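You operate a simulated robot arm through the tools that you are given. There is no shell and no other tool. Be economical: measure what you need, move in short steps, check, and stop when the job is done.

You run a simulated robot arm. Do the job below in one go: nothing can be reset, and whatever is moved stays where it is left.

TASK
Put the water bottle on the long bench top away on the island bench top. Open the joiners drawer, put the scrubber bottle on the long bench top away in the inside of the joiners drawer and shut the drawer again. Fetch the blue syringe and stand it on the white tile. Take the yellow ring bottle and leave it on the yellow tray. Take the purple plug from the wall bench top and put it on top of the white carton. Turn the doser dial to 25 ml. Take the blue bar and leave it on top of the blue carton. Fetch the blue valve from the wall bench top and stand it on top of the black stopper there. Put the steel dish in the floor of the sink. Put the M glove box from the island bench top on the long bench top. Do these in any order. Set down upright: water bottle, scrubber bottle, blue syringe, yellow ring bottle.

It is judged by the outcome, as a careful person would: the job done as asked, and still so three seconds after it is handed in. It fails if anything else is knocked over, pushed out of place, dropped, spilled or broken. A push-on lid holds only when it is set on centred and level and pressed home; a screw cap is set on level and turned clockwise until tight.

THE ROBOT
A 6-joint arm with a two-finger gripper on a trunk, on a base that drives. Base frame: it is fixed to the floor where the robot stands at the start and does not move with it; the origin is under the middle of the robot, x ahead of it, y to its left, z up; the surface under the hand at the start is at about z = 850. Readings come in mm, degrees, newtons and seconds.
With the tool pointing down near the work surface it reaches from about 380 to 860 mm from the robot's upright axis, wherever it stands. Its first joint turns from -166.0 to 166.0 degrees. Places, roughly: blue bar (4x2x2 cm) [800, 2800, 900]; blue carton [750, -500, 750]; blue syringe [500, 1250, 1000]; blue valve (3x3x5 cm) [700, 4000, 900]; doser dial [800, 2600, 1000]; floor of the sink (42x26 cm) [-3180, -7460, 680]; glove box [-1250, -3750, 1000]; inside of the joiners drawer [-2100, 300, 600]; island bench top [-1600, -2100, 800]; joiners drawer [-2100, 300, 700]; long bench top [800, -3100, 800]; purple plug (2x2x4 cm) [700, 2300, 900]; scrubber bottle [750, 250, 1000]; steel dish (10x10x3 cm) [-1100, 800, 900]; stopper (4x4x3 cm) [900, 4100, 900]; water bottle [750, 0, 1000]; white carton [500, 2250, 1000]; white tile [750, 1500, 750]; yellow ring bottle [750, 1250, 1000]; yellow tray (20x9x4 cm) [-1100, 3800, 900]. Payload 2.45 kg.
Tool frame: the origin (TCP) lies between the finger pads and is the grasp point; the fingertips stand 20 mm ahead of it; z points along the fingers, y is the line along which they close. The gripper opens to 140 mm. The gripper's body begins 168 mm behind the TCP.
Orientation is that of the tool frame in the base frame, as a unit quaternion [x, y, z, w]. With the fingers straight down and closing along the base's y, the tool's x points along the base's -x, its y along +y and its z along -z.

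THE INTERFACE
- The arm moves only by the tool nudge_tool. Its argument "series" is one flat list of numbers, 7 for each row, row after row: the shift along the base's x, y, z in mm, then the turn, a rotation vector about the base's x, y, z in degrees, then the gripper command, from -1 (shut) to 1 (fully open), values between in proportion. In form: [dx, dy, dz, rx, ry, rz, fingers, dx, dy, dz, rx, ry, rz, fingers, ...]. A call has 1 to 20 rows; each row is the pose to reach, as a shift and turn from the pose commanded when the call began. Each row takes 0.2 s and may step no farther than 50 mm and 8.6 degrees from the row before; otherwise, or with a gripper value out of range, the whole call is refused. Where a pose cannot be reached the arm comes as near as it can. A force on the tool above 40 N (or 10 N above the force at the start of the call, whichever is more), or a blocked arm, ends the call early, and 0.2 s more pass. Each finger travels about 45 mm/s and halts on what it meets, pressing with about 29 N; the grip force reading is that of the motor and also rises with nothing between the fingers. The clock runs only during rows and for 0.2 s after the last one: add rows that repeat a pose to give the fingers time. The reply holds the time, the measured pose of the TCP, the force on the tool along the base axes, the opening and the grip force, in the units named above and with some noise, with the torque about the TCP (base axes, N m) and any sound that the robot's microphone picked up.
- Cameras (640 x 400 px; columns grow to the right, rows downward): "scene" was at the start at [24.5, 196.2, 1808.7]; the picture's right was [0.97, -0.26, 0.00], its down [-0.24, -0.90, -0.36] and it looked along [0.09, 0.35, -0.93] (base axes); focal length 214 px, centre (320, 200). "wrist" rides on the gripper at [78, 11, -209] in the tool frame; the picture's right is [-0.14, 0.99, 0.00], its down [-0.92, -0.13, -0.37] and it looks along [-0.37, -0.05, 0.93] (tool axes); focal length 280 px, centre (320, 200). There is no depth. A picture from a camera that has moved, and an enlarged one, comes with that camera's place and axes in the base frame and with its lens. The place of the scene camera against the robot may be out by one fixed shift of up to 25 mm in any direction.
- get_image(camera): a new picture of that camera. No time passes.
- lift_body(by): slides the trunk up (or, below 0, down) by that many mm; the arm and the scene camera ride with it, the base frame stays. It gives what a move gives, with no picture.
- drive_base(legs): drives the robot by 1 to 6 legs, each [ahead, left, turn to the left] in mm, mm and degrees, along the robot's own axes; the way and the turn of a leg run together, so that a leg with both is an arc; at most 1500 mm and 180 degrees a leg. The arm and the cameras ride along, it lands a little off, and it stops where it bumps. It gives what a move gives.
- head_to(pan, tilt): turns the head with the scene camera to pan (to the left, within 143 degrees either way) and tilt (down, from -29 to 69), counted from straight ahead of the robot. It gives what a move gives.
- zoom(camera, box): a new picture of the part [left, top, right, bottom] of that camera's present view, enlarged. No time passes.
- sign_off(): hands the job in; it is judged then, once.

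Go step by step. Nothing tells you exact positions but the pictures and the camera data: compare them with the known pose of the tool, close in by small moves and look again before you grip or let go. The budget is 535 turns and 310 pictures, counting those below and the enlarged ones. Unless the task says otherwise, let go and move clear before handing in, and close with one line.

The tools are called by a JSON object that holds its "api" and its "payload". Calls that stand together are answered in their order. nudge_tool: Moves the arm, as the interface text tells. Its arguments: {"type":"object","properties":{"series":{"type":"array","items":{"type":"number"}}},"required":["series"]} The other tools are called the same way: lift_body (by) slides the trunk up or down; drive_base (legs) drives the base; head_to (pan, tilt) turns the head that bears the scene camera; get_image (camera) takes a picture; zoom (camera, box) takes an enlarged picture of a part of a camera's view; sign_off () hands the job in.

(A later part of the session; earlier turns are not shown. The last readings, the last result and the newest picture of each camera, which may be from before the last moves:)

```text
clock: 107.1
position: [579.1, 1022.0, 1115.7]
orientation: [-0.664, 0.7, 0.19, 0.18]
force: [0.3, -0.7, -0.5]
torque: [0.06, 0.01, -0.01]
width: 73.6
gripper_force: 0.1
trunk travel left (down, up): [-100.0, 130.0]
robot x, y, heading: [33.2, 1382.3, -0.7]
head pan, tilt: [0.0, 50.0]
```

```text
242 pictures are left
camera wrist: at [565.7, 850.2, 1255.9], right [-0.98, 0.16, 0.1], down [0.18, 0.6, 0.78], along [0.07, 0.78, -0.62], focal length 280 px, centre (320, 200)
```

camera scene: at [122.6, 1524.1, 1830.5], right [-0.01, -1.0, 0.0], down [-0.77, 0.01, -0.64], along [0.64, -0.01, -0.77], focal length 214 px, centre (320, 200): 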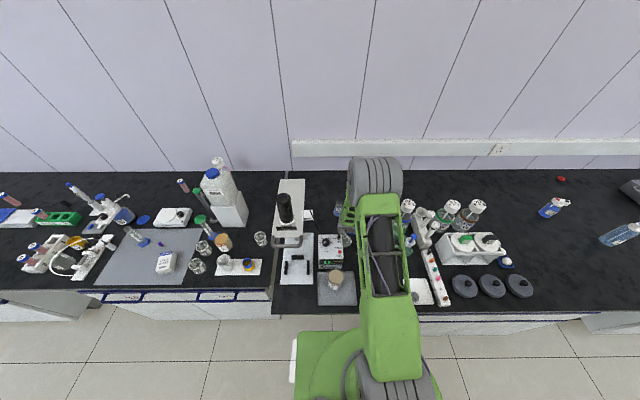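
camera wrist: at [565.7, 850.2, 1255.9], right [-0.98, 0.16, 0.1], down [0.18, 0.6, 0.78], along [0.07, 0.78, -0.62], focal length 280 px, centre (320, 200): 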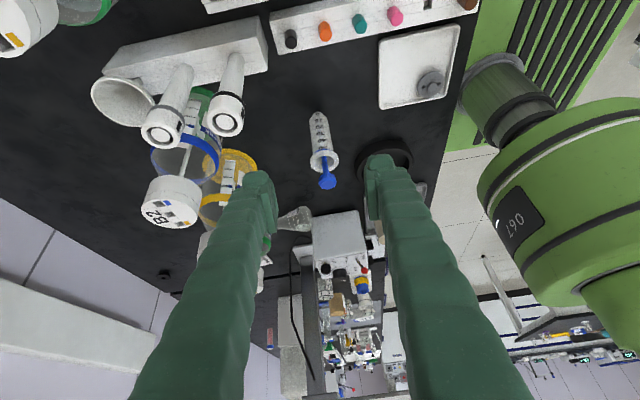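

{"api": "nudge_tool", "payload": {"series": [0, 24, -42, 0, 0, 0, 0.0, 0, 48, -84, 0, 0, 0, 0.0, 0, 72, -126, 0, 0, 0, 0.0, 0, 94, -165, 0, 0, 0, 0.0, 0, 111, -194, 0, 0, 0, 0.0, 0, 111, -194, 0, 0, 0, -0.4]}}

{"api": "get_image", "payload": {"camera": "wrist"}}

```text
clock: 108.5
position: [578.4, 1134.2, 921.9]
orientation: [-0.665, 0.7, 0.189, 0.179]
force: [0.3, 0.0, 0.5]
torque: [0.0, 0.06, -0.01]
width: 42.0
gripper_force: 0.2
trunk travel left (down, up): [-100.0, 130.0]
robot x, y, heading: [32.5, 1381.9, -0.6]
head pan, tilt: [0.0, 50.0]
```

```text
241 pictures are left
camera wrist: at [565.8, 963.5, 1062.9], right [-0.98, 0.16, 0.1], down [0.18, 0.6, 0.78], along [0.07, 0.78, -0.62], focal length 280 px, centre (320, 200)
```

wrist: 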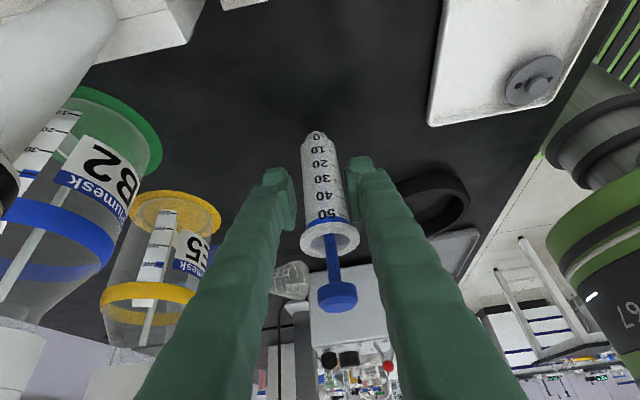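

{"api": "nudge_tool", "payload": {"series": [0, 0, 0, 0, 0, 0, -0.5, 0, 0, 0, 0, 0, 0, -0.6, 0, 0, 0, 0, 0, 0, -1, 0, 0, 0, 0, 0, 0, -1, 0, 0, 45, 0, 0, 0, -1, 0, 0, 95, 0, 0, 0, -1, 0, 0, 145, 0, 0, 0, -1, 0, 0, 195, 0, 0, 0, -1, 0, 0, 245, 0, 0, 0, -1]}}

{"api": "get_image", "payload": {"camera": "wrist"}}

```text
clock: 110.5
position: [579.8, 1135.0, 1166.6]
orientation: [-0.665, 0.7, 0.189, 0.178]
force: [0.0, -0.3, -0.1]
torque: [-0.04, 0.01, -0.04]
width: 28.8
gripper_force: 29.0
trunk travel left (down, up): [-100.0, 130.0]
robot x, y, heading: [36.1, 1387.3, -0.4]
head pan, tilt: [0.0, 50.0]
```

```text
240 pictures are left
camera wrist: at [565.4, 962.6, 1307.6], right [-0.98, 0.16, 0.1], down [0.18, 0.6, 0.78], along [0.07, 0.78, -0.62], focal length 280 px, centre (320, 200)
```

wrist: 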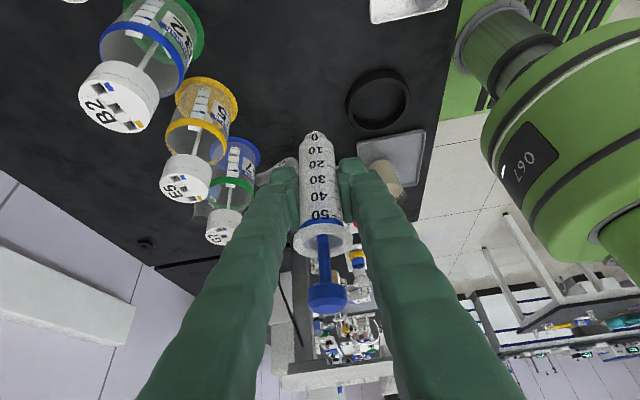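

{"api": "nudge_tool", "payload": {"series": [0, 45, 10, 0, 0, 0, -1, 0, 90, 20, 0, 0, 0, -1, 0, 135, 20, 0, 0, 0, -1, 0, 180, 20, 0, 0, 0, -1, 0, 225, 20, 0, 0, 0, -1, 0, 265, 20, 0, 0, 0, -1, 45, 265, 20, 0, 0, 0, -1, 90, 265, 20, 0, 0, 0, -1, 135, 265, 20, 0, 0, 0, -1, 180, 265, 20, 0, 0, 0, -1, 225, 265, 20, 0, 0, 0, -1, 261, 265, 20, 0, 0, 0, -1]}}

{"api": "nudge_tool", "payload": {"series": [0, 48, 0, 0, 0, 0, -1, 0, 96, 0, 0, 0, 0, -1, 0, 144, 0, 0, 0, 0, -1, 0, 189, 0, 0, 0, 0, -1, 0, 189, -50, 0, 0, 0, -1, 0, 189, -100, 0, 0, 0, -1, 0, 189, -150, 0, 0, 0, -1, 0, 189, -200, 0, 0, 0, -1]}}

{"api": "get_image", "payload": {"camera": "wrist"}}

```text
clock: 113.1
position: [842.6, 1399.7, 1185.9]
orientation: [-0.665, 0.7, 0.19, 0.177]
force: [0.7, -0.1, 0.3]
torque: [0.0, 0.05, 0.05]
width: 28.6
gripper_force: 29.1
trunk travel left (down, up): [-100.0, 130.0]
robot x, y, heading: [35.3, 1381.4, -0.5]
head pan, tilt: [0.0, 50.0]
```

```text
clock: 114.9
position: [841.0, 1588.1, 984.6]
orientation: [-0.666, 0.699, 0.19, 0.178]
force: [0.1, 0.1, -0.6]
torque: [0.0, 0.03, 0.02]
width: 28.4
gripper_force: 29.0
trunk travel left (down, up): [-100.0, 130.0]
robot x, y, heading: [35.5, 1380.9, -0.4]
head pan, tilt: [0.0, 50.0]
```

```text
239 pictures are left
camera wrist: at [826.8, 1416.3, 1126.7], right [-0.98, 0.16, 0.1], down [0.18, 0.6, 0.78], along [0.07, 0.78, -0.62], focal length 280 px, centre (320, 200)
```

wrist: 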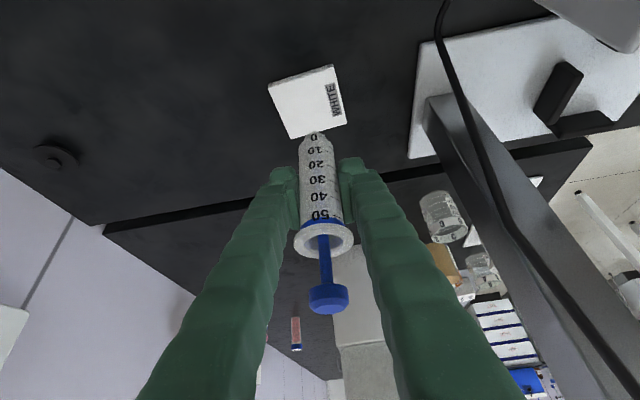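

{"api": "nudge_tool", "payload": {"series": [0, -1, -30, 0, 0, 0, -1, 0, -1, -48, 0, 0, 0, -1, 0, -1, -50, 0, 0, 0, -1]}}

{"api": "nudge_tool", "payload": {"series": [0, 0, -1, 0, 0, 0, -1, 0, 0, -1, 0, 0, 0, -1]}}

{"api": "nudge_tool", "payload": {"series": [0, 0, -1, 0, 0, 0, -1, 0, 0, -1, 0, 0, 0, -1]}}

```text
clock: 115.7
position: [839.4, 1586.5, 936.6]
orientation: [-0.666, 0.699, 0.189, 0.178]
force: [0.0, -0.9, -1.7]
torque: [-0.02, 0.01, 0.0]
width: 28.4
gripper_force: 29.0
trunk travel left (down, up): [-100.0, 130.0]
robot x, y, heading: [33.8, 1379.3, -0.4]
head pan, tilt: [0.0, 50.0]
```

```text
clock: 116.3
position: [840.7, 1586.6, 935.5]
orientation: [-0.665, 0.7, 0.189, 0.178]
force: [-0.9, -0.3, -0.7]
torque: [0.01, 0.01, -0.03]
width: 28.5
gripper_force: 29.4
trunk travel left (down, up): [-100.0, 130.0]
robot x, y, heading: [34.6, 1380.5, 0.0]
head pan, tilt: [0.0, 50.0]
```

```text
clock: 116.9
position: [839.5, 1587.5, 933.7]
orientation: [-0.665, 0.7, 0.189, 0.179]
force: [-0.2, 0.2, -0.2]
torque: [-0.02, 0.01, 0.04]
width: 28.6
gripper_force: 28.8
trunk travel left (down, up): [-100.0, 130.0]
robot x, y, heading: [36.5, 1383.5, -0.5]
head pan, tilt: [0.0, 50.0]
```

{"api": "nudge_tool", "payload": {"series": [0, 0, -1, 0, 0, 0, -1, 0, 0, -1, 0, 0, 0, -1]}}

{"api": "nudge_tool", "payload": {"series": [0, 0, -1, 0, 0, 0, -1, 0, 0, -1, 0, 0, 0, -1]}}

{"api": "zoom", "payload": {"camera": "wrist", "box": [260, 90, 380, 190]}}

```text
clock: 117.5
position: [842.0, 1587.9, 932.9]
orientation: [-0.665, 0.7, 0.19, 0.178]
force: [0.4, -0.5, -0.7]
torque: [-0.04, 0.02, 0.0]
width: 28.6
gripper_force: 28.8
trunk travel left (down, up): [-100.0, 130.0]
robot x, y, heading: [33.2, 1379.6, -0.3]
head pan, tilt: [0.0, 50.0]
```

```text
clock: 118.1
position: [840.8, 1588.0, 932.4]
orientation: [-0.665, 0.7, 0.189, 0.179]
force: [-0.2, 0.0, -0.5]
torque: [0.0, 0.0, 0.0]
width: 28.7
gripper_force: 29.1
trunk travel left (down, up): [-100.0, 130.0]
robot x, y, heading: [34.2, 1383.6, -0.4]
head pan, tilt: [0.0, 50.0]
```

```text
4.00 times, centred on (320, 140) of wrist
camera zoom: at [826.7, 1416.1, 1073.3], right [-0.98, 0.16, 0.1], down [0.18, 0.6, 0.78], along [0.07, 0.78, -0.62], focal length 1122 px, centre (320, 440)
```

zoom: 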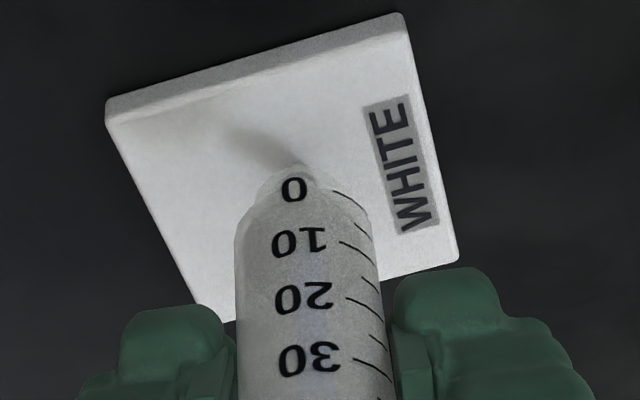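

{"api": "nudge_tool", "payload": {"series": [0, 0, -1, 0, 0, 0, -1, 0, 0, -1, 0, 0, 0, -1]}}

{"api": "nudge_tool", "payload": {"series": [0, 0, -1, 0, 0, 0, -1, 0, 0, -1, 0, 0, 0, -1]}}

```text
clock: 118.7
position: [840.8, 1588.2, 931.7]
orientation: [-0.665, 0.7, 0.19, 0.179]
force: [-0.2, 0.1, 1.7]
torque: [-0.02, 0.04, -0.02]
width: 28.4
gripper_force: 28.8
trunk travel left (down, up): [-100.0, 130.0]
robot x, y, heading: [33.7, 1381.6, -0.5]
head pan, tilt: [0.0, 50.0]
```

```text
clock: 119.3
position: [841.2, 1588.0, 931.7]
orientation: [-0.665, 0.7, 0.189, 0.18]
force: [-0.2, -0.6, 8.1]
torque: [-0.02, 0.03, -0.01]
width: 28.7
gripper_force: 29.0
trunk travel left (down, up): [-100.0, 130.0]
robot x, y, heading: [31.8, 1385.4, -0.4]
head pan, tilt: [0.0, 50.0]
```

{"api": "nudge_tool", "payload": {"series": [0, 0, 0.5, 0, 0, 0, -1, 0, 0, 0.5, 0, 0, 0, -0.53, 0, 0, 0.5, 0, 0, 0, -0.53]}}

{"api": "get_image", "payload": {"camera": "wrist"}}

```text
clock: 120.1
position: [840.6, 1588.2, 930.8]
orientation: [-0.665, 0.7, 0.189, 0.179]
force: [-0.4, 0.1, -1.1]
torque: [-0.01, 0.0, 0.01]
width: 32.9
gripper_force: 0.2
trunk travel left (down, up): [-100.0, 130.0]
robot x, y, heading: [33.8, 1384.6, -0.8]
head pan, tilt: [0.0, 50.0]
```

```text
237 pictures are left
camera wrist: at [826.7, 1416.2, 1071.8], right [-0.98, 0.16, 0.1], down [0.18, 0.6, 0.78], along [0.07, 0.78, -0.62], focal length 280 px, centre (320, 200)
```

wrist: 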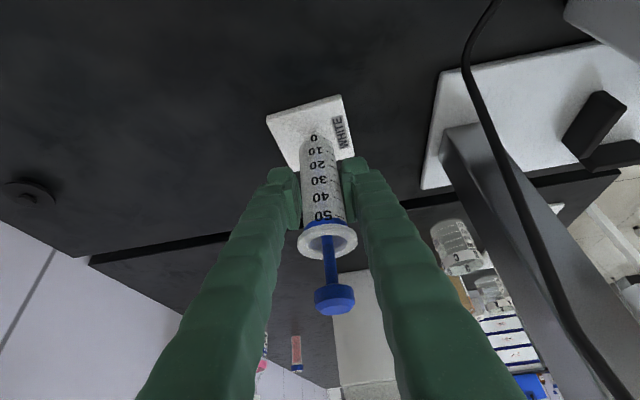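

Slightly released and it stands. Open further and check.

{"api": "nudge_tool", "payload": {"series": [0, 0, 0, 0, 0, 0, -0.3, 0, 0, 0, 0, 0, 0, 0.0, 0, 0, 0, 0, 0, 0, 0.05, 0, 0, 0, 0, 0, 0, 0.05]}}

{"api": "get_image", "payload": {"camera": "wrist"}}

```text
clock: 121.1
position: [841.6, 1587.7, 931.6]
orientation: [-0.665, 0.7, 0.189, 0.179]
force: [0.1, 0.0, -0.4]
torque: [0.04, -0.03, -0.02]
width: 73.6
gripper_force: 0.1
trunk travel left (down, up): [-100.0, 130.0]
robot x, y, heading: [33.9, 1385.9, -0.3]
head pan, tilt: [0.0, 50.0]
```

```text
236 pictures are left
camera wrist: at [826.7, 1416.2, 1072.1], right [-0.98, 0.16, 0.1], down [0.18, 0.6, 0.78], along [0.07, 0.78, -0.62], focal length 280 px, centre (320, 200)
```

wrist: 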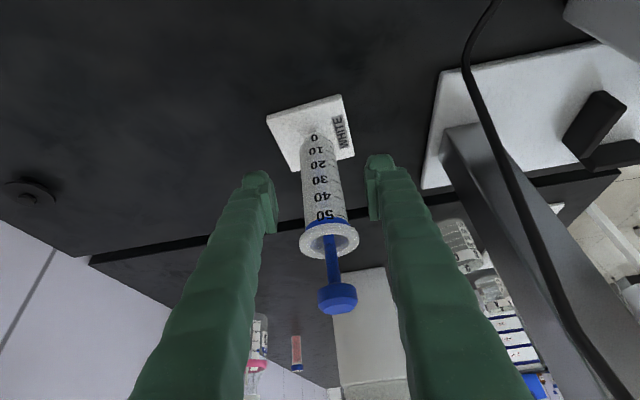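

{"api": "nudge_tool", "payload": {"series": [0, 0, 0, 0, 0, 0, 0.25, 0, 0, 0, 0, 0, 0, 0.25, 0, -10, 17, 0, 0, 0, 0.25, 0, -20, 35, 0, 0, 0, 0.25, 0, -30, 52, 0, 0, 0, 0.25]}}

{"api": "get_image", "payload": {"camera": "wrist"}}

```text
clock: 122.3
position: [840.7, 1556.8, 982.5]
orientation: [-0.665, 0.7, 0.19, 0.178]
force: [0.2, 0.0, 0.5]
torque: [0.01, 0.0, 0.03]
width: 87.3
gripper_force: 0.1
trunk travel left (down, up): [-100.0, 130.0]
robot x, y, heading: [31.0, 1381.8, -0.3]
head pan, tilt: [0.0, 50.0]
```

```text
235 pictures are left
camera wrist: at [826.8, 1385.4, 1124.0], right [-0.98, 0.16, 0.1], down [0.18, 0.6, 0.78], along [0.07, 0.78, -0.62], focal length 280 px, centre (320, 200)
```

wrist: 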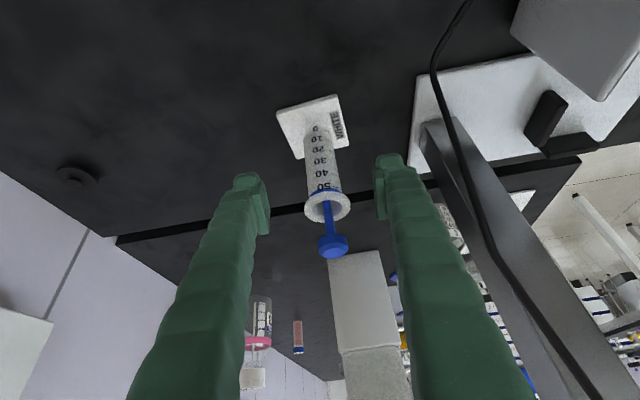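

Standing well. Continue the retreat up and back.

{"api": "nudge_tool", "payload": {"series": [0, -20, 35, 0, 0, 0, 0.25, 0, -40, 70, 0, 0, 0, 0.25, 0, -60, 104, 0, 0, 0, 0.25, 0, -82, 142, 0, 0, 0, 0.25, 0, -105, 182, 0, 0, 0, 0.25, -10, -135, 210, -5, 0, 0, 0.25, -20, -165, 230, -12, 0, 0, 0.25, -30, -195, 240, -20, 0, 0, 0.25, -50, -225, 240, -28, 0, 0, 0.25]}}

{"api": "get_image", "payload": {"camera": "wrist"}}

{"api": "zoom", "payload": {"camera": "scene", "box": [260, 160, 420, 260]}}

```text
clock: 124.3
position: [790.6, 1333.8, 1224.7]
orientation: [-0.689, 0.725, 0.013, 0.011]
force: [-0.6, 0.5, -0.6]
torque: [-0.01, 0.02, -0.03]
width: 87.4
gripper_force: 0.1
trunk travel left (down, up): [-100.0, 130.0]
robot x, y, heading: [32.3, 1382.1, -0.7]
head pan, tilt: [0.0, 50.0]
```

```text
234 pictures are left
camera wrist: at [776.2, 1248.9, 1429.4], right [-0.98, 0.19, 0.01], down [0.18, 0.9, 0.4], along [0.07, 0.4, -0.92], focal length 280 px, centre (320, 200)
```

wrist: 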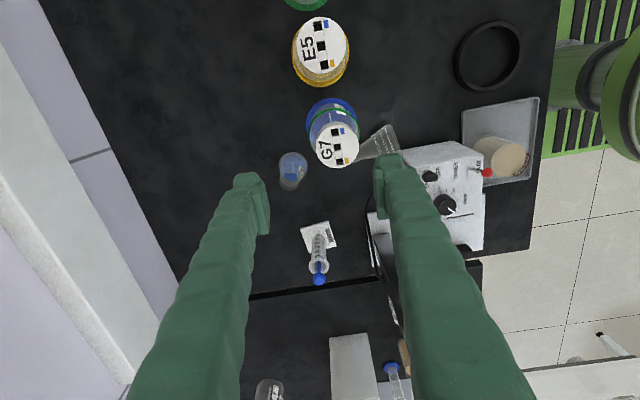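

```text
4.00 times, centred on (340, 210) of scene
camera zoom: at [120.9, 1524.1, 1830.7], right [-0.01, -1.0, 0.0], down [-0.77, 0.01, -0.64], along [0.64, -0.01, -0.77], focal length 858 px, centre (240, 160)
```

zoom: 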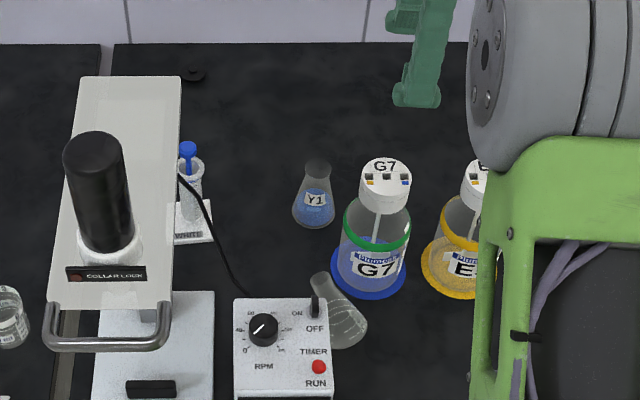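

The syringe stands on the tile. But the small graduated flask by the stirrer box looks disturbed; I'll check it.

{"api": "zoom", "payload": {"camera": "wrist", "box": [300, 80, 460, 230]}}

{"api": "zoom", "payload": {"camera": "scene", "box": [290, 200, 370, 260]}}

```text
2.67 times, centred on (380, 155) of wrist
camera zoom: at [776.2, 1248.9, 1429.4], right [-0.98, 0.19, 0.01], down [0.18, 0.9, 0.4], along [0.07, 0.4, -0.92], focal length 748 px, centre (160, 320)
```

zoom: 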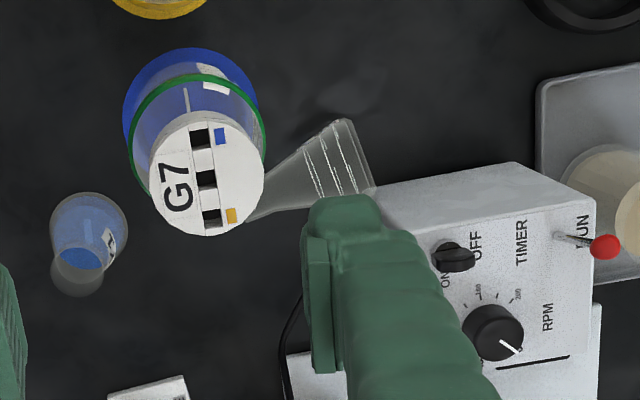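

```text
6.67 times, centred on (330, 230) of scene
camera zoom: at [120.9, 1524.1, 1830.7], right [-0.01, -1.0, 0.0], down [-0.77, 0.01, -0.64], along [0.64, -0.01, -0.77], focal length 1430 px, centre (253, 0)
```

zoom: 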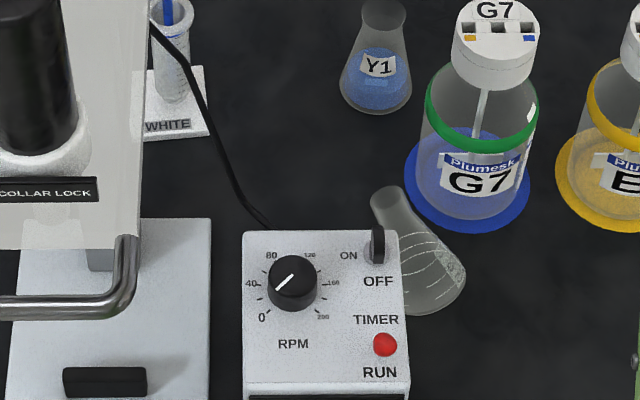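

The graduated flask was knocked over during the earlier excursion (originally at about (623,1347)). I'll restore it: first grip it lengthwise between G7 and the box, then upend it in the open area to the south.

{"api": "nudge_tool", "payload": {"series": [-40, 15, 0, -2, 0, 0, 0.6, -80, 40, 0, -2, 0, 0, 1, -102, 69, 0, -2, 0, 0, 1]}}

{"api": "nudge_tool", "payload": {"series": [0, 0, 0, 0, 0, -8.3, 1, 0, 0, 0, 0, 0, -16.6, 1, 0, 0, 0, 0, 0, -24.9, 1, 0, 0, 0, 0, 0, -33.2, 1, 0, 0, 0, 0, 0, -41.5, 1, 0, 0, 0, 0, 0, -49.8, 1, 0, 0, 0, 0, 0, -58, 1, 0, 0, 0, 0, 0, -66.3, 1, 0, 0, 0, 0, 0, -74.6, 1, 0, 0, 0, 0, 0, -82.9, 1, 0, 0, 0, 0, 0, -91, 1, 0, 0, 0, 0, 0, -99.5, 1, 0, 0, 0, 0, 0, -107.8, 1, 0, 0, 0, 0, 0, -116, 1, 0, 0, 0, 0, 0, -124.3, 1, 0, 0, 0, 0, 0, -132.6, 1, 0, 0, 0, 0, 0, -140.9, 1, 0, 0, 0, 0, 0, -149, 1, 0, 0, 0, 0, 0, -157, 1]}}

{"api": "get_image", "payload": {"camera": "wrist"}}

```text
clock: 125.1
position: [688.4, 1402.2, 1223.2]
orientation: [-0.689, 0.725, 0.0, 0.001]
force: [-0.1, -0.1, 0.4]
torque: [-0.02, -0.01, -0.01]
width: 139.9
gripper_force: 0.1
trunk travel left (down, up): [-100.0, 130.0]
robot x, y, heading: [33.5, 1384.2, -0.6]
head pan, tilt: [0.0, 50.0]
```

```text
clock: 129.1
position: [688.5, 1401.0, 1222.7]
orientation: [0.574, 0.819, 0.0, 0.002]
force: [1.3, 0.1, 0.8]
torque: [-0.01, -0.02, -0.01]
width: 139.9
gripper_force: 0.0
trunk travel left (down, up): [-100.0, 130.0]
robot x, y, heading: [29.9, 1385.8, -0.6]
head pan, tilt: [0.0, 50.0]
```

```text
230 pictures are left
camera wrist: at [672.6, 1479.6, 1431.1], right [0.98, 0.21, 0.0], down [0.19, -0.91, 0.37], along [0.08, -0.36, -0.93], focal length 280 px, centre (320, 200)
```

wrist: 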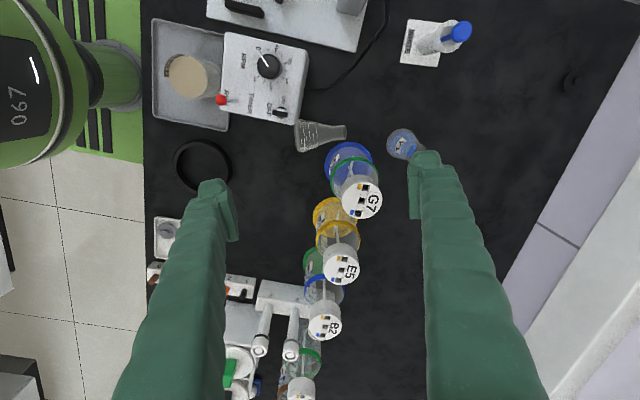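

{"api": "zoom", "payload": {"camera": "wrist", "box": [260, 90, 380, 190]}}

```text
4.00 times, centred on (320, 140) of wrist
camera zoom: at [672.6, 1479.6, 1431.1], right [0.98, 0.21, 0.0], down [0.19, -0.91, 0.37], along [0.08, -0.36, -0.93], focal length 1122 px, centre (320, 440)
```

zoom: 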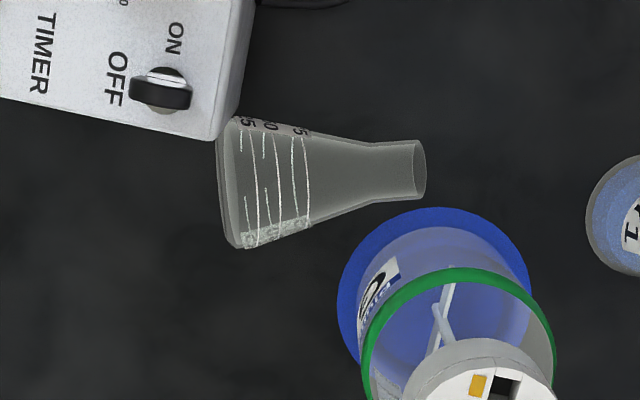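

{"api": "nudge_tool", "payload": {"series": [4.5, -1.5, -40, 0, 0, -4.7, 1, 4.5, -1.5, -90, 0, 0, -4.7, 1, 4.5, -1.5, -140, 0, 0, -4.7, 1, 4.5, -1.5, -190, 0, 0, -4.7, 1, 4.5, -1.5, -240, 0, 0, -4.7, 1]}}

{"api": "get_image", "payload": {"camera": "wrist"}}

```text
clock: 130.3
position: [693.5, 1400.4, 981.5]
orientation: [0.607, 0.795, 0.0, 0.002]
force: [-0.1, -0.1, -0.4]
torque: [0.0, -0.03, 0.0]
width: 139.9
gripper_force: 0.1
trunk travel left (down, up): [-100.0, 130.0]
robot x, y, heading: [35.0, 1384.6, -0.4]
head pan, tilt: [0.0, 50.0]
```

```text
228 pictures are left
camera wrist: at [683.9, 1479.8, 1189.9], right [0.99, 0.13, 0.0], down [0.12, -0.92, 0.37], along [0.05, -0.37, -0.93], focal length 280 px, centre (320, 200)
```

wrist: 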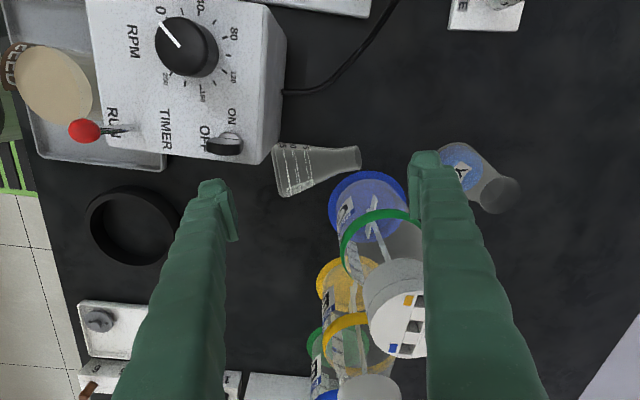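

{"api": "nudge_tool", "payload": {"series": [-1, -3, -45, 0, 0, 0, 1, -1, -3, -80, 0, 0, 0, 1, -1, -3, -108, 0, 0, 0, 1]}}

{"api": "get_image", "payload": {"camera": "wrist"}}

```text
clock: 131.1
position: [692.9, 1397.1, 873.2]
orientation: [0.607, 0.795, 0.0, 0.002]
force: [0.3, 0.6, 0.5]
torque: [-0.03, 0.03, -0.02]
width: 139.9
gripper_force: 0.0
trunk travel left (down, up): [-100.0, 130.0]
robot x, y, heading: [38.3, 1386.2, -0.4]
head pan, tilt: [0.0, 50.0]
```

```text
227 pictures are left
camera wrist: at [682.1, 1476.6, 1081.7], right [0.99, 0.13, 0.0], down [0.12, -0.92, 0.37], along [0.05, -0.37, -0.93], focal length 280 px, centre (320, 200)
```

wrist: 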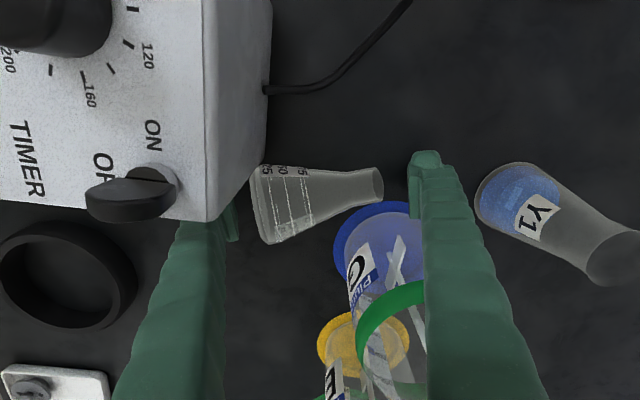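

{"api": "nudge_tool", "payload": {"series": [0, 0, 0, 0, 0, 0, 0.5, 0, 0, 0, 0, 0, 0, 0.5, 0, 0, 0, 0, 0, 0, 0, 0, 0, 0, 0, 0, 0, -0.5, 0, 0, 0, 0, 0, 0, -0.5, 0, 0, 0, 0, 0, 0, -0.5]}}

{"api": "get_image", "payload": {"camera": "wrist"}}

```text
clock: 132.5
position: [691.8, 1397.8, 874.2]
orientation: [0.606, 0.795, 0.0, 0.003]
force: [-0.2, 0.0, 1.6]
torque: [0.0, 0.11, -0.01]
width: 100.7
gripper_force: 28.9
trunk travel left (down, up): [-100.0, 130.0]
robot x, y, heading: [35.9, 1381.5, -0.6]
head pan, tilt: [0.0, 50.0]
```

```text
226 pictures are left
camera wrist: at [681.7, 1476.7, 1082.3], right [0.99, 0.13, 0.0], down [0.12, -0.92, 0.37], along [0.05, -0.37, -0.93], focal length 280 px, centre (320, 200)
```

wrist: 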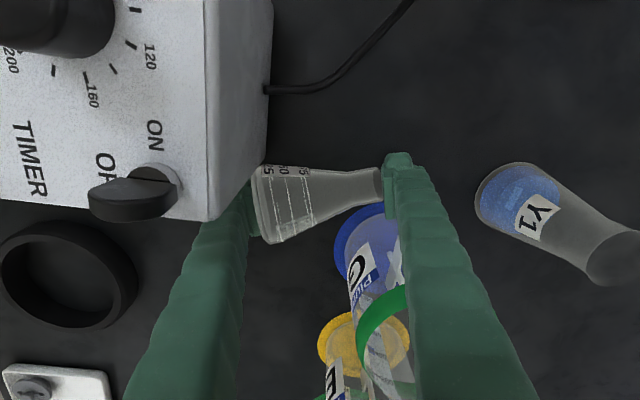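

{"api": "nudge_tool", "payload": {"series": [0, -2, 15, 0, 0, 0, -1, 0, -4, 40, 0, 0, 0, -1, 0, -4, 80, 0, 0, 0, -1, 0, -4, 125, 0, 0, 0, -1, 0, -4, 170, 0, 0, 0, -1, 0, -4, 215, 0, 0, 0, -1, 0, -4, 260, 0, 0, 0, -1, 0, -4, 305, 0, 0, 0, -1]}}

{"api": "get_image", "payload": {"camera": "wrist"}}

```text
clock: 134.3
position: [690.1, 1392.6, 1180.3]
orientation: [0.606, 0.795, 0.0, 0.001]
force: [-0.8, 0.2, -1.2]
torque: [0.0, -0.05, -0.04]
width: 100.7
gripper_force: 29.2
trunk travel left (down, up): [-100.0, 130.0]
robot x, y, heading: [32.0, 1382.7, -0.7]
head pan, tilt: [0.0, 50.0]
```

```text
225 pictures are left
camera wrist: at [680.3, 1472.3, 1389.1], right [0.99, 0.13, 0.0], down [0.12, -0.92, 0.37], along [0.05, -0.37, -0.93], focal length 280 px, centre (320, 200)
```

wrist: 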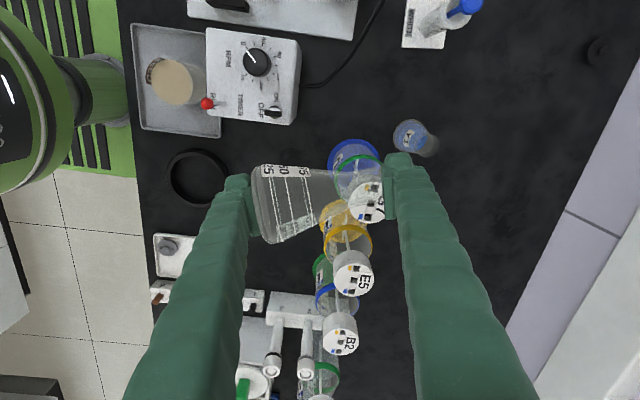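

{"api": "nudge_tool", "payload": {"series": [-35, 0, 0, 0, 0, 0, -1, -70, 0, 0, 0, 0, 0, -1, -100, 0, 0, 0, 0, 0, -1]}}

{"api": "drive_base", "payload": {"legs": [[0, -935, 0], [-130, 0, 0]]}}

{"api": "get_image", "payload": {"camera": "wrist"}}

```text
clock: 135.1
position: [590.5, 1394.0, 1180.8]
orientation: [0.607, 0.795, 0.0, 0.002]
force: [-0.3, -0.2, -1.0]
torque: [-0.02, -0.01, 0.0]
width: 100.5
gripper_force: 29.4
trunk travel left (down, up): [-100.0, 130.0]
robot x, y, heading: [36.8, 1381.1, -0.5]
head pan, tilt: [0.0, 50.0]
```

```text
clock: 144.5
position: [451.6, 459.0, 1179.9]
orientation: [0.607, 0.795, 0.0, 0.003]
force: [-1.2, -0.4, -0.2]
torque: [0.01, -0.09, -0.01]
width: 100.5
gripper_force: 28.8
trunk travel left (down, up): [-100.0, 130.0]
robot x, y, heading: [-104.6, 447.4, -0.6]
head pan, tilt: [0.0, 50.0]
```

```text
224 pictures are left
camera wrist: at [441.6, 537.6, 1388.8], right [0.99, 0.13, 0.0], down [0.12, -0.92, 0.37], along [0.05, -0.37, -0.93], focal length 280 px, centre (320, 200)
```

wrist: 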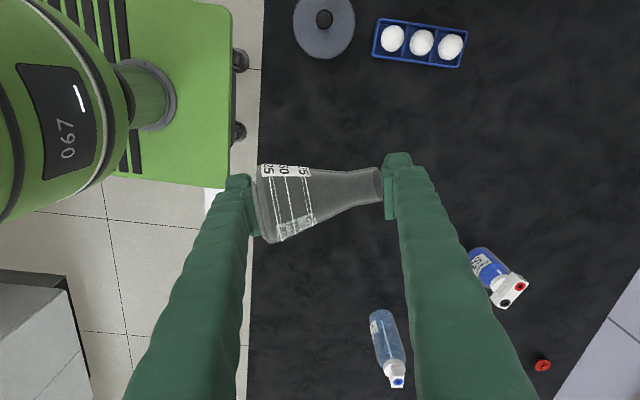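

{"api": "nudge_tool", "payload": {"series": [45, -10, 0, 0, 0, -7.6, -1, 90, -20, 0, 0, 0, -15.2, -1, 130, -30, -20, 0, 0, -15.2, -1, 150, -39, -60, 0, 0, -15.2, -1, 150, -39, -110, 0, 0, -15.2, -1, 150, -39, -160, 0, 0, -15.2, -1, 150, -39, -210, 0, 0, -15.2, -1, 150, -39, -255, 0, 0, -15.2, -1, 150, -39, -290, 0, 0, -15.2, -1]}}

{"api": "nudge_tool", "payload": {"series": [0, 0, -4, 0, 0, 0, -1, 0, 0, -8, 0, 0, 0, -1, 0, 0, -12, 0, 0, 0, -1, 0, 0, -14, 0, 0, 0, -1]}}

{"api": "get_image", "payload": {"camera": "wrist"}}

```text
clock: 146.5
position: [604.3, 419.6, 888.3]
orientation: [0.707, 0.707, 0.0, 0.003]
force: [0.0, 0.7, 0.3]
torque: [-0.01, 0.0, 0.02]
width: 100.4
gripper_force: 29.2
trunk travel left (down, up): [-100.0, 130.0]
robot x, y, heading: [-104.8, 447.2, -0.6]
head pan, tilt: [0.0, 50.0]
```

```text
clock: 147.5
position: [602.1, 420.9, 876.0]
orientation: [0.707, 0.707, -0.001, 0.001]
force: [-0.3, -0.1, -0.8]
torque: [0.0, -0.01, 0.01]
width: 100.2
gripper_force: 29.0
trunk travel left (down, up): [-100.0, 130.0]
robot x, y, heading: [-107.5, 453.9, -0.6]
head pan, tilt: [0.0, 50.0]
```

```text
223 pictures are left
camera wrist: at [613.7, 498.9, 1083.9], right [0.99, -0.14, 0.0], down [-0.13, -0.92, 0.37], along [-0.05, -0.37, -0.93], focal length 280 px, centre (320, 200)
```

wrist: 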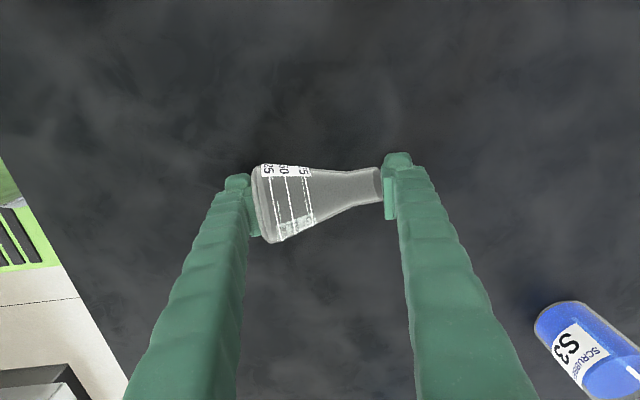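

{"api": "nudge_tool", "payload": {"series": [0, 0, -2, 0, 0, 0, -1, 0, 0, -2, 0, 0, 0, 0.0, 0, 0, -2, 0, 0, 0, 0.6, 0, 0, -2, 0, 0, 0, 0.6, 0, 0, 40, 0, 0, 0, 0.6, 0, 0, 90, 0, 0, 0, 0.6, 0, 0, 140, 0, 0, 0, 0.6, 0, 0, 190, 0, 0, 0, 0.3]}}

{"api": "get_image", "payload": {"camera": "wrist"}}

```text
clock: 149.3
position: [601.3, 419.4, 1067.7]
orientation: [0.707, 0.707, -0.001, 0.002]
force: [0.1, 0.0, -0.8]
torque: [0.0, -0.03, 0.0]
width: 91.2
gripper_force: 0.1
trunk travel left (down, up): [-100.0, 130.0]
robot x, y, heading: [-105.4, 450.5, -0.7]
head pan, tilt: [0.0, 50.0]
```

```text
222 pictures are left
camera wrist: at [613.0, 499.0, 1276.2], right [0.99, -0.14, 0.0], down [-0.13, -0.92, 0.37], along [-0.05, -0.37, -0.93], focal length 280 px, centre (320, 200)
```

wrist: 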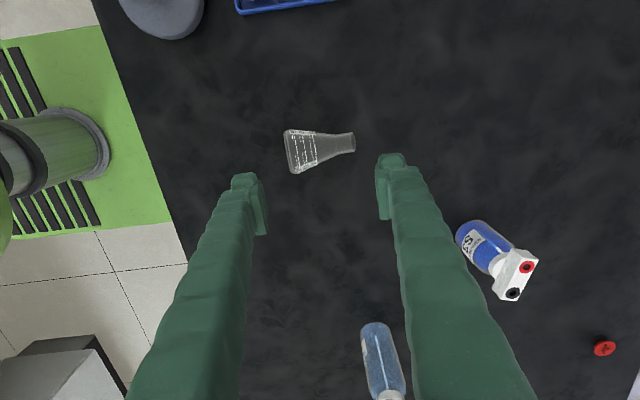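

{"api": "nudge_tool", "payload": {"series": [0, 0, 0, 0, 0, 8.2, 0, 0, 0, 0, 0, 0, 16.4, 0, 0, 0, 0, 0, 0, 24.6, 0, 0, 0, 0, 0, 0, 32.8, 0, 0, 0, 0, 0, 0, 41, 0, 0, 0, 0, 0, 0, 49.2, 0, 0, 0, 0, 0, 0, 57.4, 0, 0, 0, 0, 0, 0, 65.6, 0, 0, 0, 0, 0, 0, 73.8, 0, 0, 0, 0, 0, 0, 82, 0, 0, 0, 0, 0, 0, 90, 0]}}

{"api": "zoom", "payload": {"camera": "wrist", "box": [240, 80, 400, 180]}}

```text
clock: 151.7
position: [602.8, 419.3, 1067.0]
orientation: [-0.002, 1.0, 0.001, 0.002]
force: [0.0, -0.6, 0.2]
torque: [0.02, -0.02, 0.02]
width: 69.6
gripper_force: 0.1
trunk travel left (down, up): [-100.0, 130.0]
robot x, y, heading: [-104.6, 450.2, -0.6]
head pan, tilt: [0.0, 50.0]
```

```text
4.00 times, centred on (320, 130) of wrist
camera zoom: at [524.6, 430.0, 1274.2], right [0.13, 0.99, 0.0], down [0.92, -0.13, 0.37], along [0.37, -0.05, -0.93], focal length 1122 px, centre (320, 480)
```

zoom: 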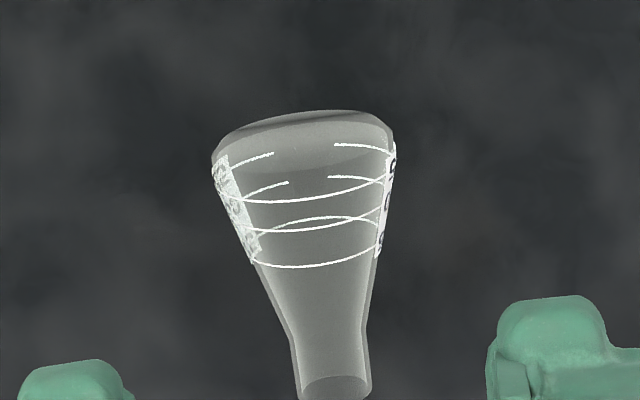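

{"api": "nudge_tool", "payload": {"series": [15, 0, -30, 0, 7, 0, 0, 30, 0, -60, 0, 14, 0, 0, 45, 0, -90, 0, 20, 0, 0, 45, 0, -130, 0, 20, 0, -0.1, 45, 0, -160, 0, 20, 0, -0.1]}}

{"api": "get_image", "payload": {"camera": "wrist"}}

```text
clock: 152.9
position: [649.3, 419.6, 905.7]
orientation: [0.0, 0.985, 0.001, -0.172]
force: [-0.2, -0.5, -0.8]
torque: [0.03, -0.03, 0.01]
width: 63.0
gripper_force: 0.1
trunk travel left (down, up): [-100.0, 130.0]
robot x, y, heading: [-107.0, 447.9, -0.4]
head pan, tilt: [0.0, 50.0]
```

```text
220 pictures are left
camera wrist: at [646.1, 431.0, 1128.8], right [0.13, 0.99, -0.04], down [0.99, -0.13, 0.03], along [0.03, -0.05, -1.0], focal length 280 px, centre (320, 200)
```

wrist: 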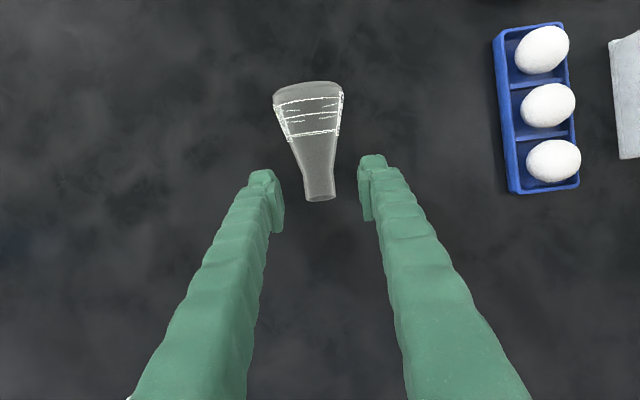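

{"api": "nudge_tool", "payload": {"series": [-1, 0, -15, 0, 0, 0, -0.1, -1, 0, -28.5, 0, 0, 0, -0.1, -1, 0, -28.5, 0, 0, 0, -1, -1, 0, -28.5, 0, 0, 0, -1, -1, 0, -28.5, 0, 0, 0, -1, -1, 0, -28.5, 0, 0, 0, -1]}}

{"api": "nudge_tool", "payload": {"series": [0, 0, 15, 0, 0, 0, -1, 0, 0, 40, 0, 0, 0, -1, 0, 0, 75, 0, 0, 0, -1]}}

{"api": "get_image", "payload": {"camera": "wrist"}}

```text
clock: 154.3
position: [646.9, 419.6, 878.0]
orientation: [0.0, 0.985, 0.001, -0.172]
force: [0.5, -1.2, 0.5]
torque: [-0.03, -0.04, 0.01]
width: 26.4
gripper_force: 28.8
trunk travel left (down, up): [-100.0, 130.0]
robot x, y, heading: [-105.1, 446.6, -0.8]
head pan, tilt: [0.0, 50.0]
```

```text
clock: 155.1
position: [646.3, 420.0, 952.4]
orientation: [-0.001, 0.985, 0.0, -0.172]
force: [-0.8, -0.7, -1.2]
torque: [0.02, -0.02, -0.01]
width: 26.3
gripper_force: 29.1
trunk travel left (down, up): [-100.0, 130.0]
robot x, y, heading: [-107.7, 448.0, -0.3]
head pan, tilt: [0.0, 50.0]
```

```text
219 pictures are left
camera wrist: at [643.9, 430.5, 1175.3], right [0.13, 0.99, -0.04], down [0.99, -0.13, 0.03], along [0.03, -0.05, -1.0], focal length 280 px, centre (320, 200)
```

wrist: 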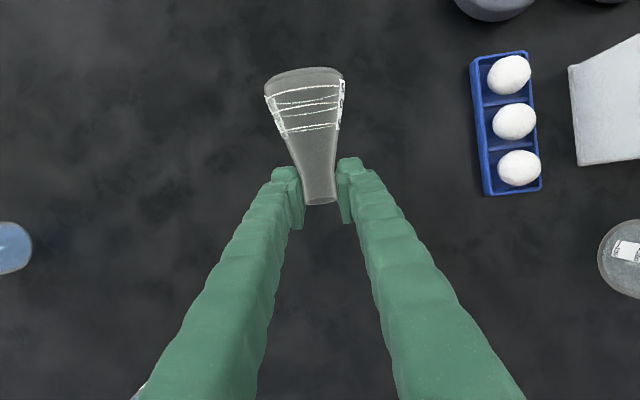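

{"api": "nudge_tool", "payload": {"series": [0, 0, 8, 0, -8, 0, -1, 0, 0, 16, 0, -16, 0, -1, 0, 0, 24, 0, -24, 0, -1, 0, 0, 30, 0, -32, 0, -1, 0, 0, 30, 0, -40, 0, -1, 0, 0, 30, 0, -48, 0, -1, 0, 0, 30, 0, -56, 0, -1, 0, 0, 30, 0, -64, 0, -1, 0, 0, 30, 0, -72, 0, -1, 0, 0, 30, 0, -80, 0, -1, 0, 0, 30, 0, -88, 0, -1]}}

{"api": "get_image", "payload": {"camera": "wrist"}}

{"api": "head_to", "payload": {"pan": 0, "tilt": 55}}

{"api": "get_image", "payload": {"camera": "scene"}}

```text
clock: 157.5
position: [646.8, 419.5, 982.5]
orientation: [-0.001, 0.829, 0.001, 0.56]
force: [0.3, 0.4, -1.1]
torque: [-0.02, 0.01, 0.01]
width: 26.3
gripper_force: 29.1
out of reach, approached as far as the arm can: row 6
trunk travel left (down, up): [-100.0, 130.0]
robot x, y, heading: [-103.1, 449.3, -0.6]
head pan, tilt: [0.0, 50.0]
```

```text
218 pictures are left
camera wrist: at [424.4, 429.9, 986.7], right [0.05, 0.99, 0.13], down [0.0, -0.13, 0.99], along [1.0, -0.05, -0.01], focal length 280 px, centre (320, 200)
```

wrist: 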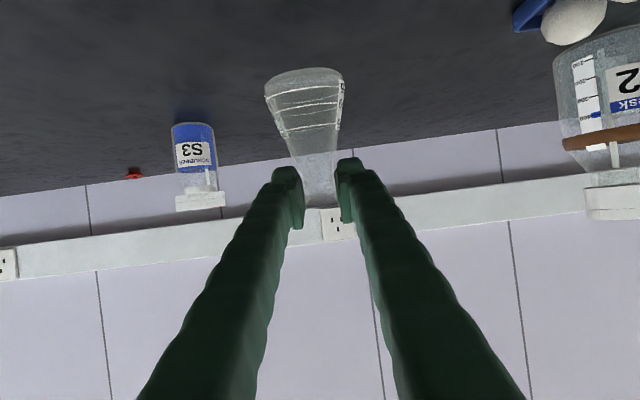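

```text
clock: 158.2
position: [646.8, 419.4, 981.8]
orientation: [0.0, 0.829, 0.0, 0.56]
force: [0.9, -0.9, -1.0]
torque: [-0.02, -0.01, -0.01]
width: 26.0
gripper_force: 28.9
trunk travel left (down, up): [-100.0, 130.0]
robot x, y, heading: [-103.1, 449.8, -0.7]
head pan, tilt: [0.0, 55.0]
```

```text
217 pictures are left
camera scene: at [-22.2, 589.4, 1824.1], right [-0.01, -1.0, 0.0], down [-0.82, 0.01, -0.57], along [0.57, -0.01, -0.82], focal length 214 px, centre (320, 200)
```

scene: 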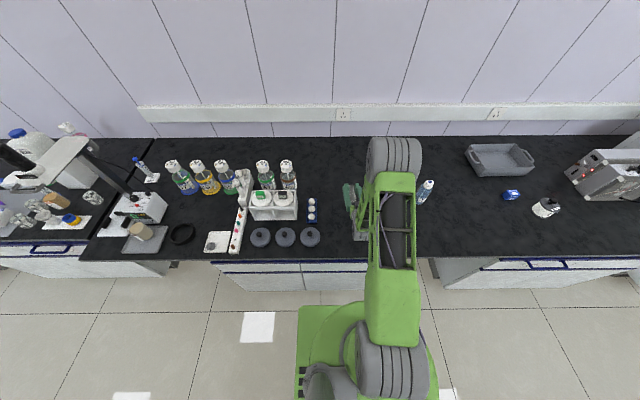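

{"api": "nudge_tool", "payload": {"series": [0, 0, -20, 0, 0, 0, -1, 0, 0, -26, 0, 0, 0, -1, 0, 0, -30, 0, 0, 0, -1, 0, 0, -33, 0, 0, 0, -1]}}

{"api": "get_image", "payload": {"camera": "wrist"}}

```text
clock: 159.2
position: [647.2, 418.8, 949.4]
orientation: [-0.001, 0.828, 0.001, 0.561]
force: [0.2, 0.7, -1.4]
torque: [0.02, 0.0, 0.02]
width: 26.2
gripper_force: 28.6
trunk travel left (down, up): [-100.0, 130.0]
robot x, y, heading: [-108.9, 449.9, -0.7]
head pan, tilt: [0.0, 55.0]
```

```text
216 pictures are left
camera wrist: at [424.3, 430.0, 954.0], right [0.05, 0.99, 0.13], down [0.0, -0.13, 0.99], along [1.0, -0.05, -0.01], focal length 280 px, centre (320, 200)
```

wrist: 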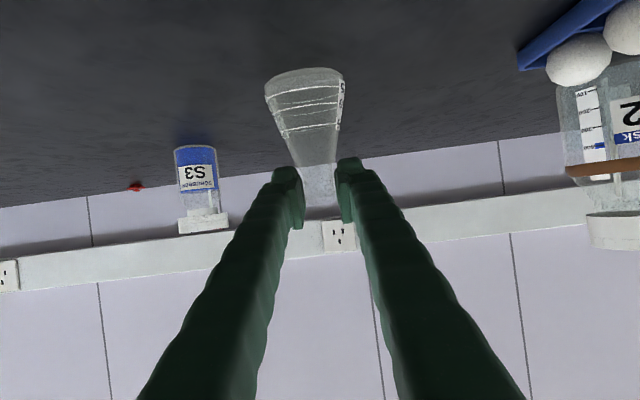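

{"api": "nudge_tool", "payload": {"series": [0, 0, -3, 0, 0, 0, -1, 0, 0, -6, 0, 0, 0, -1, 0, 0, -9, 0, 0, 0, -1, 0, 0, -11, 0, 0, 0, -1]}}

{"api": "nudge_tool", "payload": {"series": [0, 0, -2, 0, 0, 0, -1, 0, 0, -4, 0, 0, 0, -1, 0, 0, -6, 0, 0, 0, -1]}}

```text
clock: 160.2
position: [648.4, 417.8, 942.3]
orientation: [-0.001, 0.825, 0.0, 0.565]
force: [-0.5, -2.0, 30.9]
torque: [-0.04, -0.57, -0.07]
width: 26.3
gripper_force: 29.0
trunk travel left (down, up): [-100.0, 130.0]
robot x, y, heading: [-104.0, 446.3, -0.6]
head pan, tilt: [0.0, 55.0]
```

```text
clock: 160.8
position: [650.4, 417.5, 941.1]
orientation: [0.0, 0.824, -0.001, 0.567]
force: [4.6, -0.6, 9.1]
torque: [0.08, -0.55, 0.0]
width: 26.9
gripper_force: 28.7
trunk travel left (down, up): [-100.0, 130.0]
robot x, y, heading: [-105.8, 445.6, -0.7]
head pan, tilt: [0.0, 55.0]
stopped in row 3: the force on the tool passed its limit at 41 N (the readings are from after the stop); the commanded pose is now the measured one
```

{"api": "nudge_tool", "payload": {"series": [0, 0, 0, 0, 0, 0, -0.5, 0, 0, 0, 0, 0, 0, -0.5]}}

{"api": "get_image", "payload": {"camera": "wrist"}}

```text
clock: 161.4
position: [648.7, 416.9, 936.7]
orientation: [-0.001, 0.826, 0.001, 0.564]
force: [0.1, 1.0, 0.3]
torque: [-0.03, 0.01, -0.01]
width: 35.2
gripper_force: 0.1
trunk travel left (down, up): [-100.0, 130.0]
robot x, y, heading: [-105.4, 443.4, -0.6]
head pan, tilt: [0.0, 55.0]
```

```text
215 pictures are left
camera wrist: at [425.7, 429.8, 940.1], right [0.05, 0.99, 0.13], down [-0.01, -0.13, 0.99], along [1.0, -0.05, 0.0], focal length 280 px, centre (320, 200)
```

wrist: 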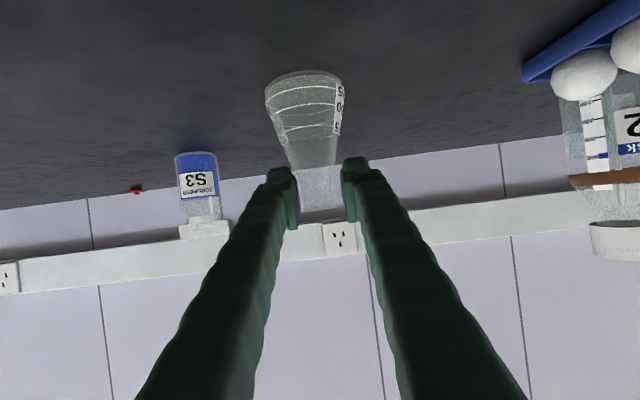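

{"api": "nudge_tool", "payload": {"series": [0, 0, 0, 0, 0, 0, -0.1, 0, 0, 0, 0, 0, 0, -0.1, -18, 0, 7, 0, 0, 0, -0.1, -40, 0, 16, 0, 0, 0, -0.1, -75, 0, 30, 0, 0, 0, -0.1]}}

{"api": "get_image", "payload": {"camera": "wrist"}}

```text
clock: 162.6
position: [572.8, 418.7, 967.6]
orientation: [0.0, 0.826, 0.0, 0.564]
force: [0.8, -0.2, 0.6]
torque: [-0.01, 0.0, 0.01]
width: 63.1
gripper_force: 0.2
trunk travel left (down, up): [-100.0, 130.0]
robot x, y, heading: [-104.8, 442.9, -0.5]
head pan, tilt: [0.0, 55.0]
```

```text
214 pictures are left
camera wrist: at [350.3, 429.8, 970.1], right [0.05, 0.99, 0.13], down [-0.01, -0.13, 0.99], along [1.0, -0.05, 0.0], focal length 280 px, centre (320, 200)
```

wrist: 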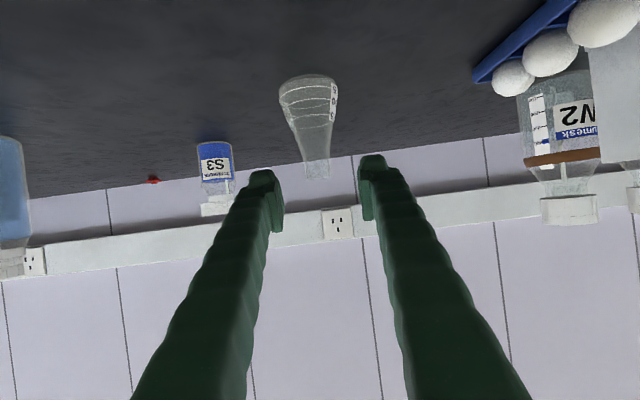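

{"api": "nudge_tool", "payload": {"series": [-10, 0, 45, 0, 0, 0, -0.1, -10, 0, 95, 0, 0, 0, -0.1, -10, 0, 145, 0, 8.4, 0, -0.1, -10, 0, 165, 0, 16.8, 0, -0.1, -10, 0, 165, 0, 25.2, 0, -0.1, 0, 0, 165, 0, 33.6, 0, -0.1, 20, 0, 165, 0, 42, 0, -0.1, 40, 0, 165, 0, 50.4, 0, -0.1, 60, 0, 165, 0, 58.8, 0, -0.1, 70, 0, 165, 0, 67.4, 0, -0.1]}}

{"api": "get_image", "payload": {"camera": "wrist"}}

```text
clock: 164.8
position: [643.9, 419.0, 1131.8]
orientation: [-0.001, 1.0, 0.001, 0.011]
force: [0.3, 0.1, -0.6]
torque: [-0.01, -0.01, -0.01]
width: 63.1
gripper_force: 0.1
out of reach, approached as far as the arm can: row 6, 7
trunk travel left (down, up): [-100.0, 130.0]
robot x, y, heading: [-103.6, 445.1, -0.3]
head pan, tilt: [0.0, 55.0]
```

```text
213 pictures are left
camera wrist: at [562.2, 430.1, 1339.2], right [0.14, 0.99, 0.0], down [0.91, -0.13, 0.39], along [0.38, -0.05, -0.92], focal length 280 px, centre (320, 200)
```

wrist: 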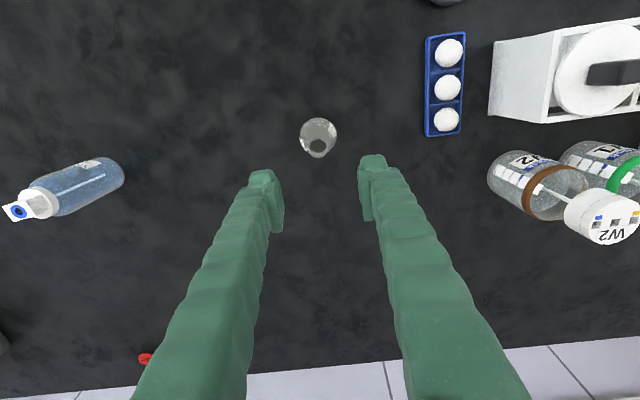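

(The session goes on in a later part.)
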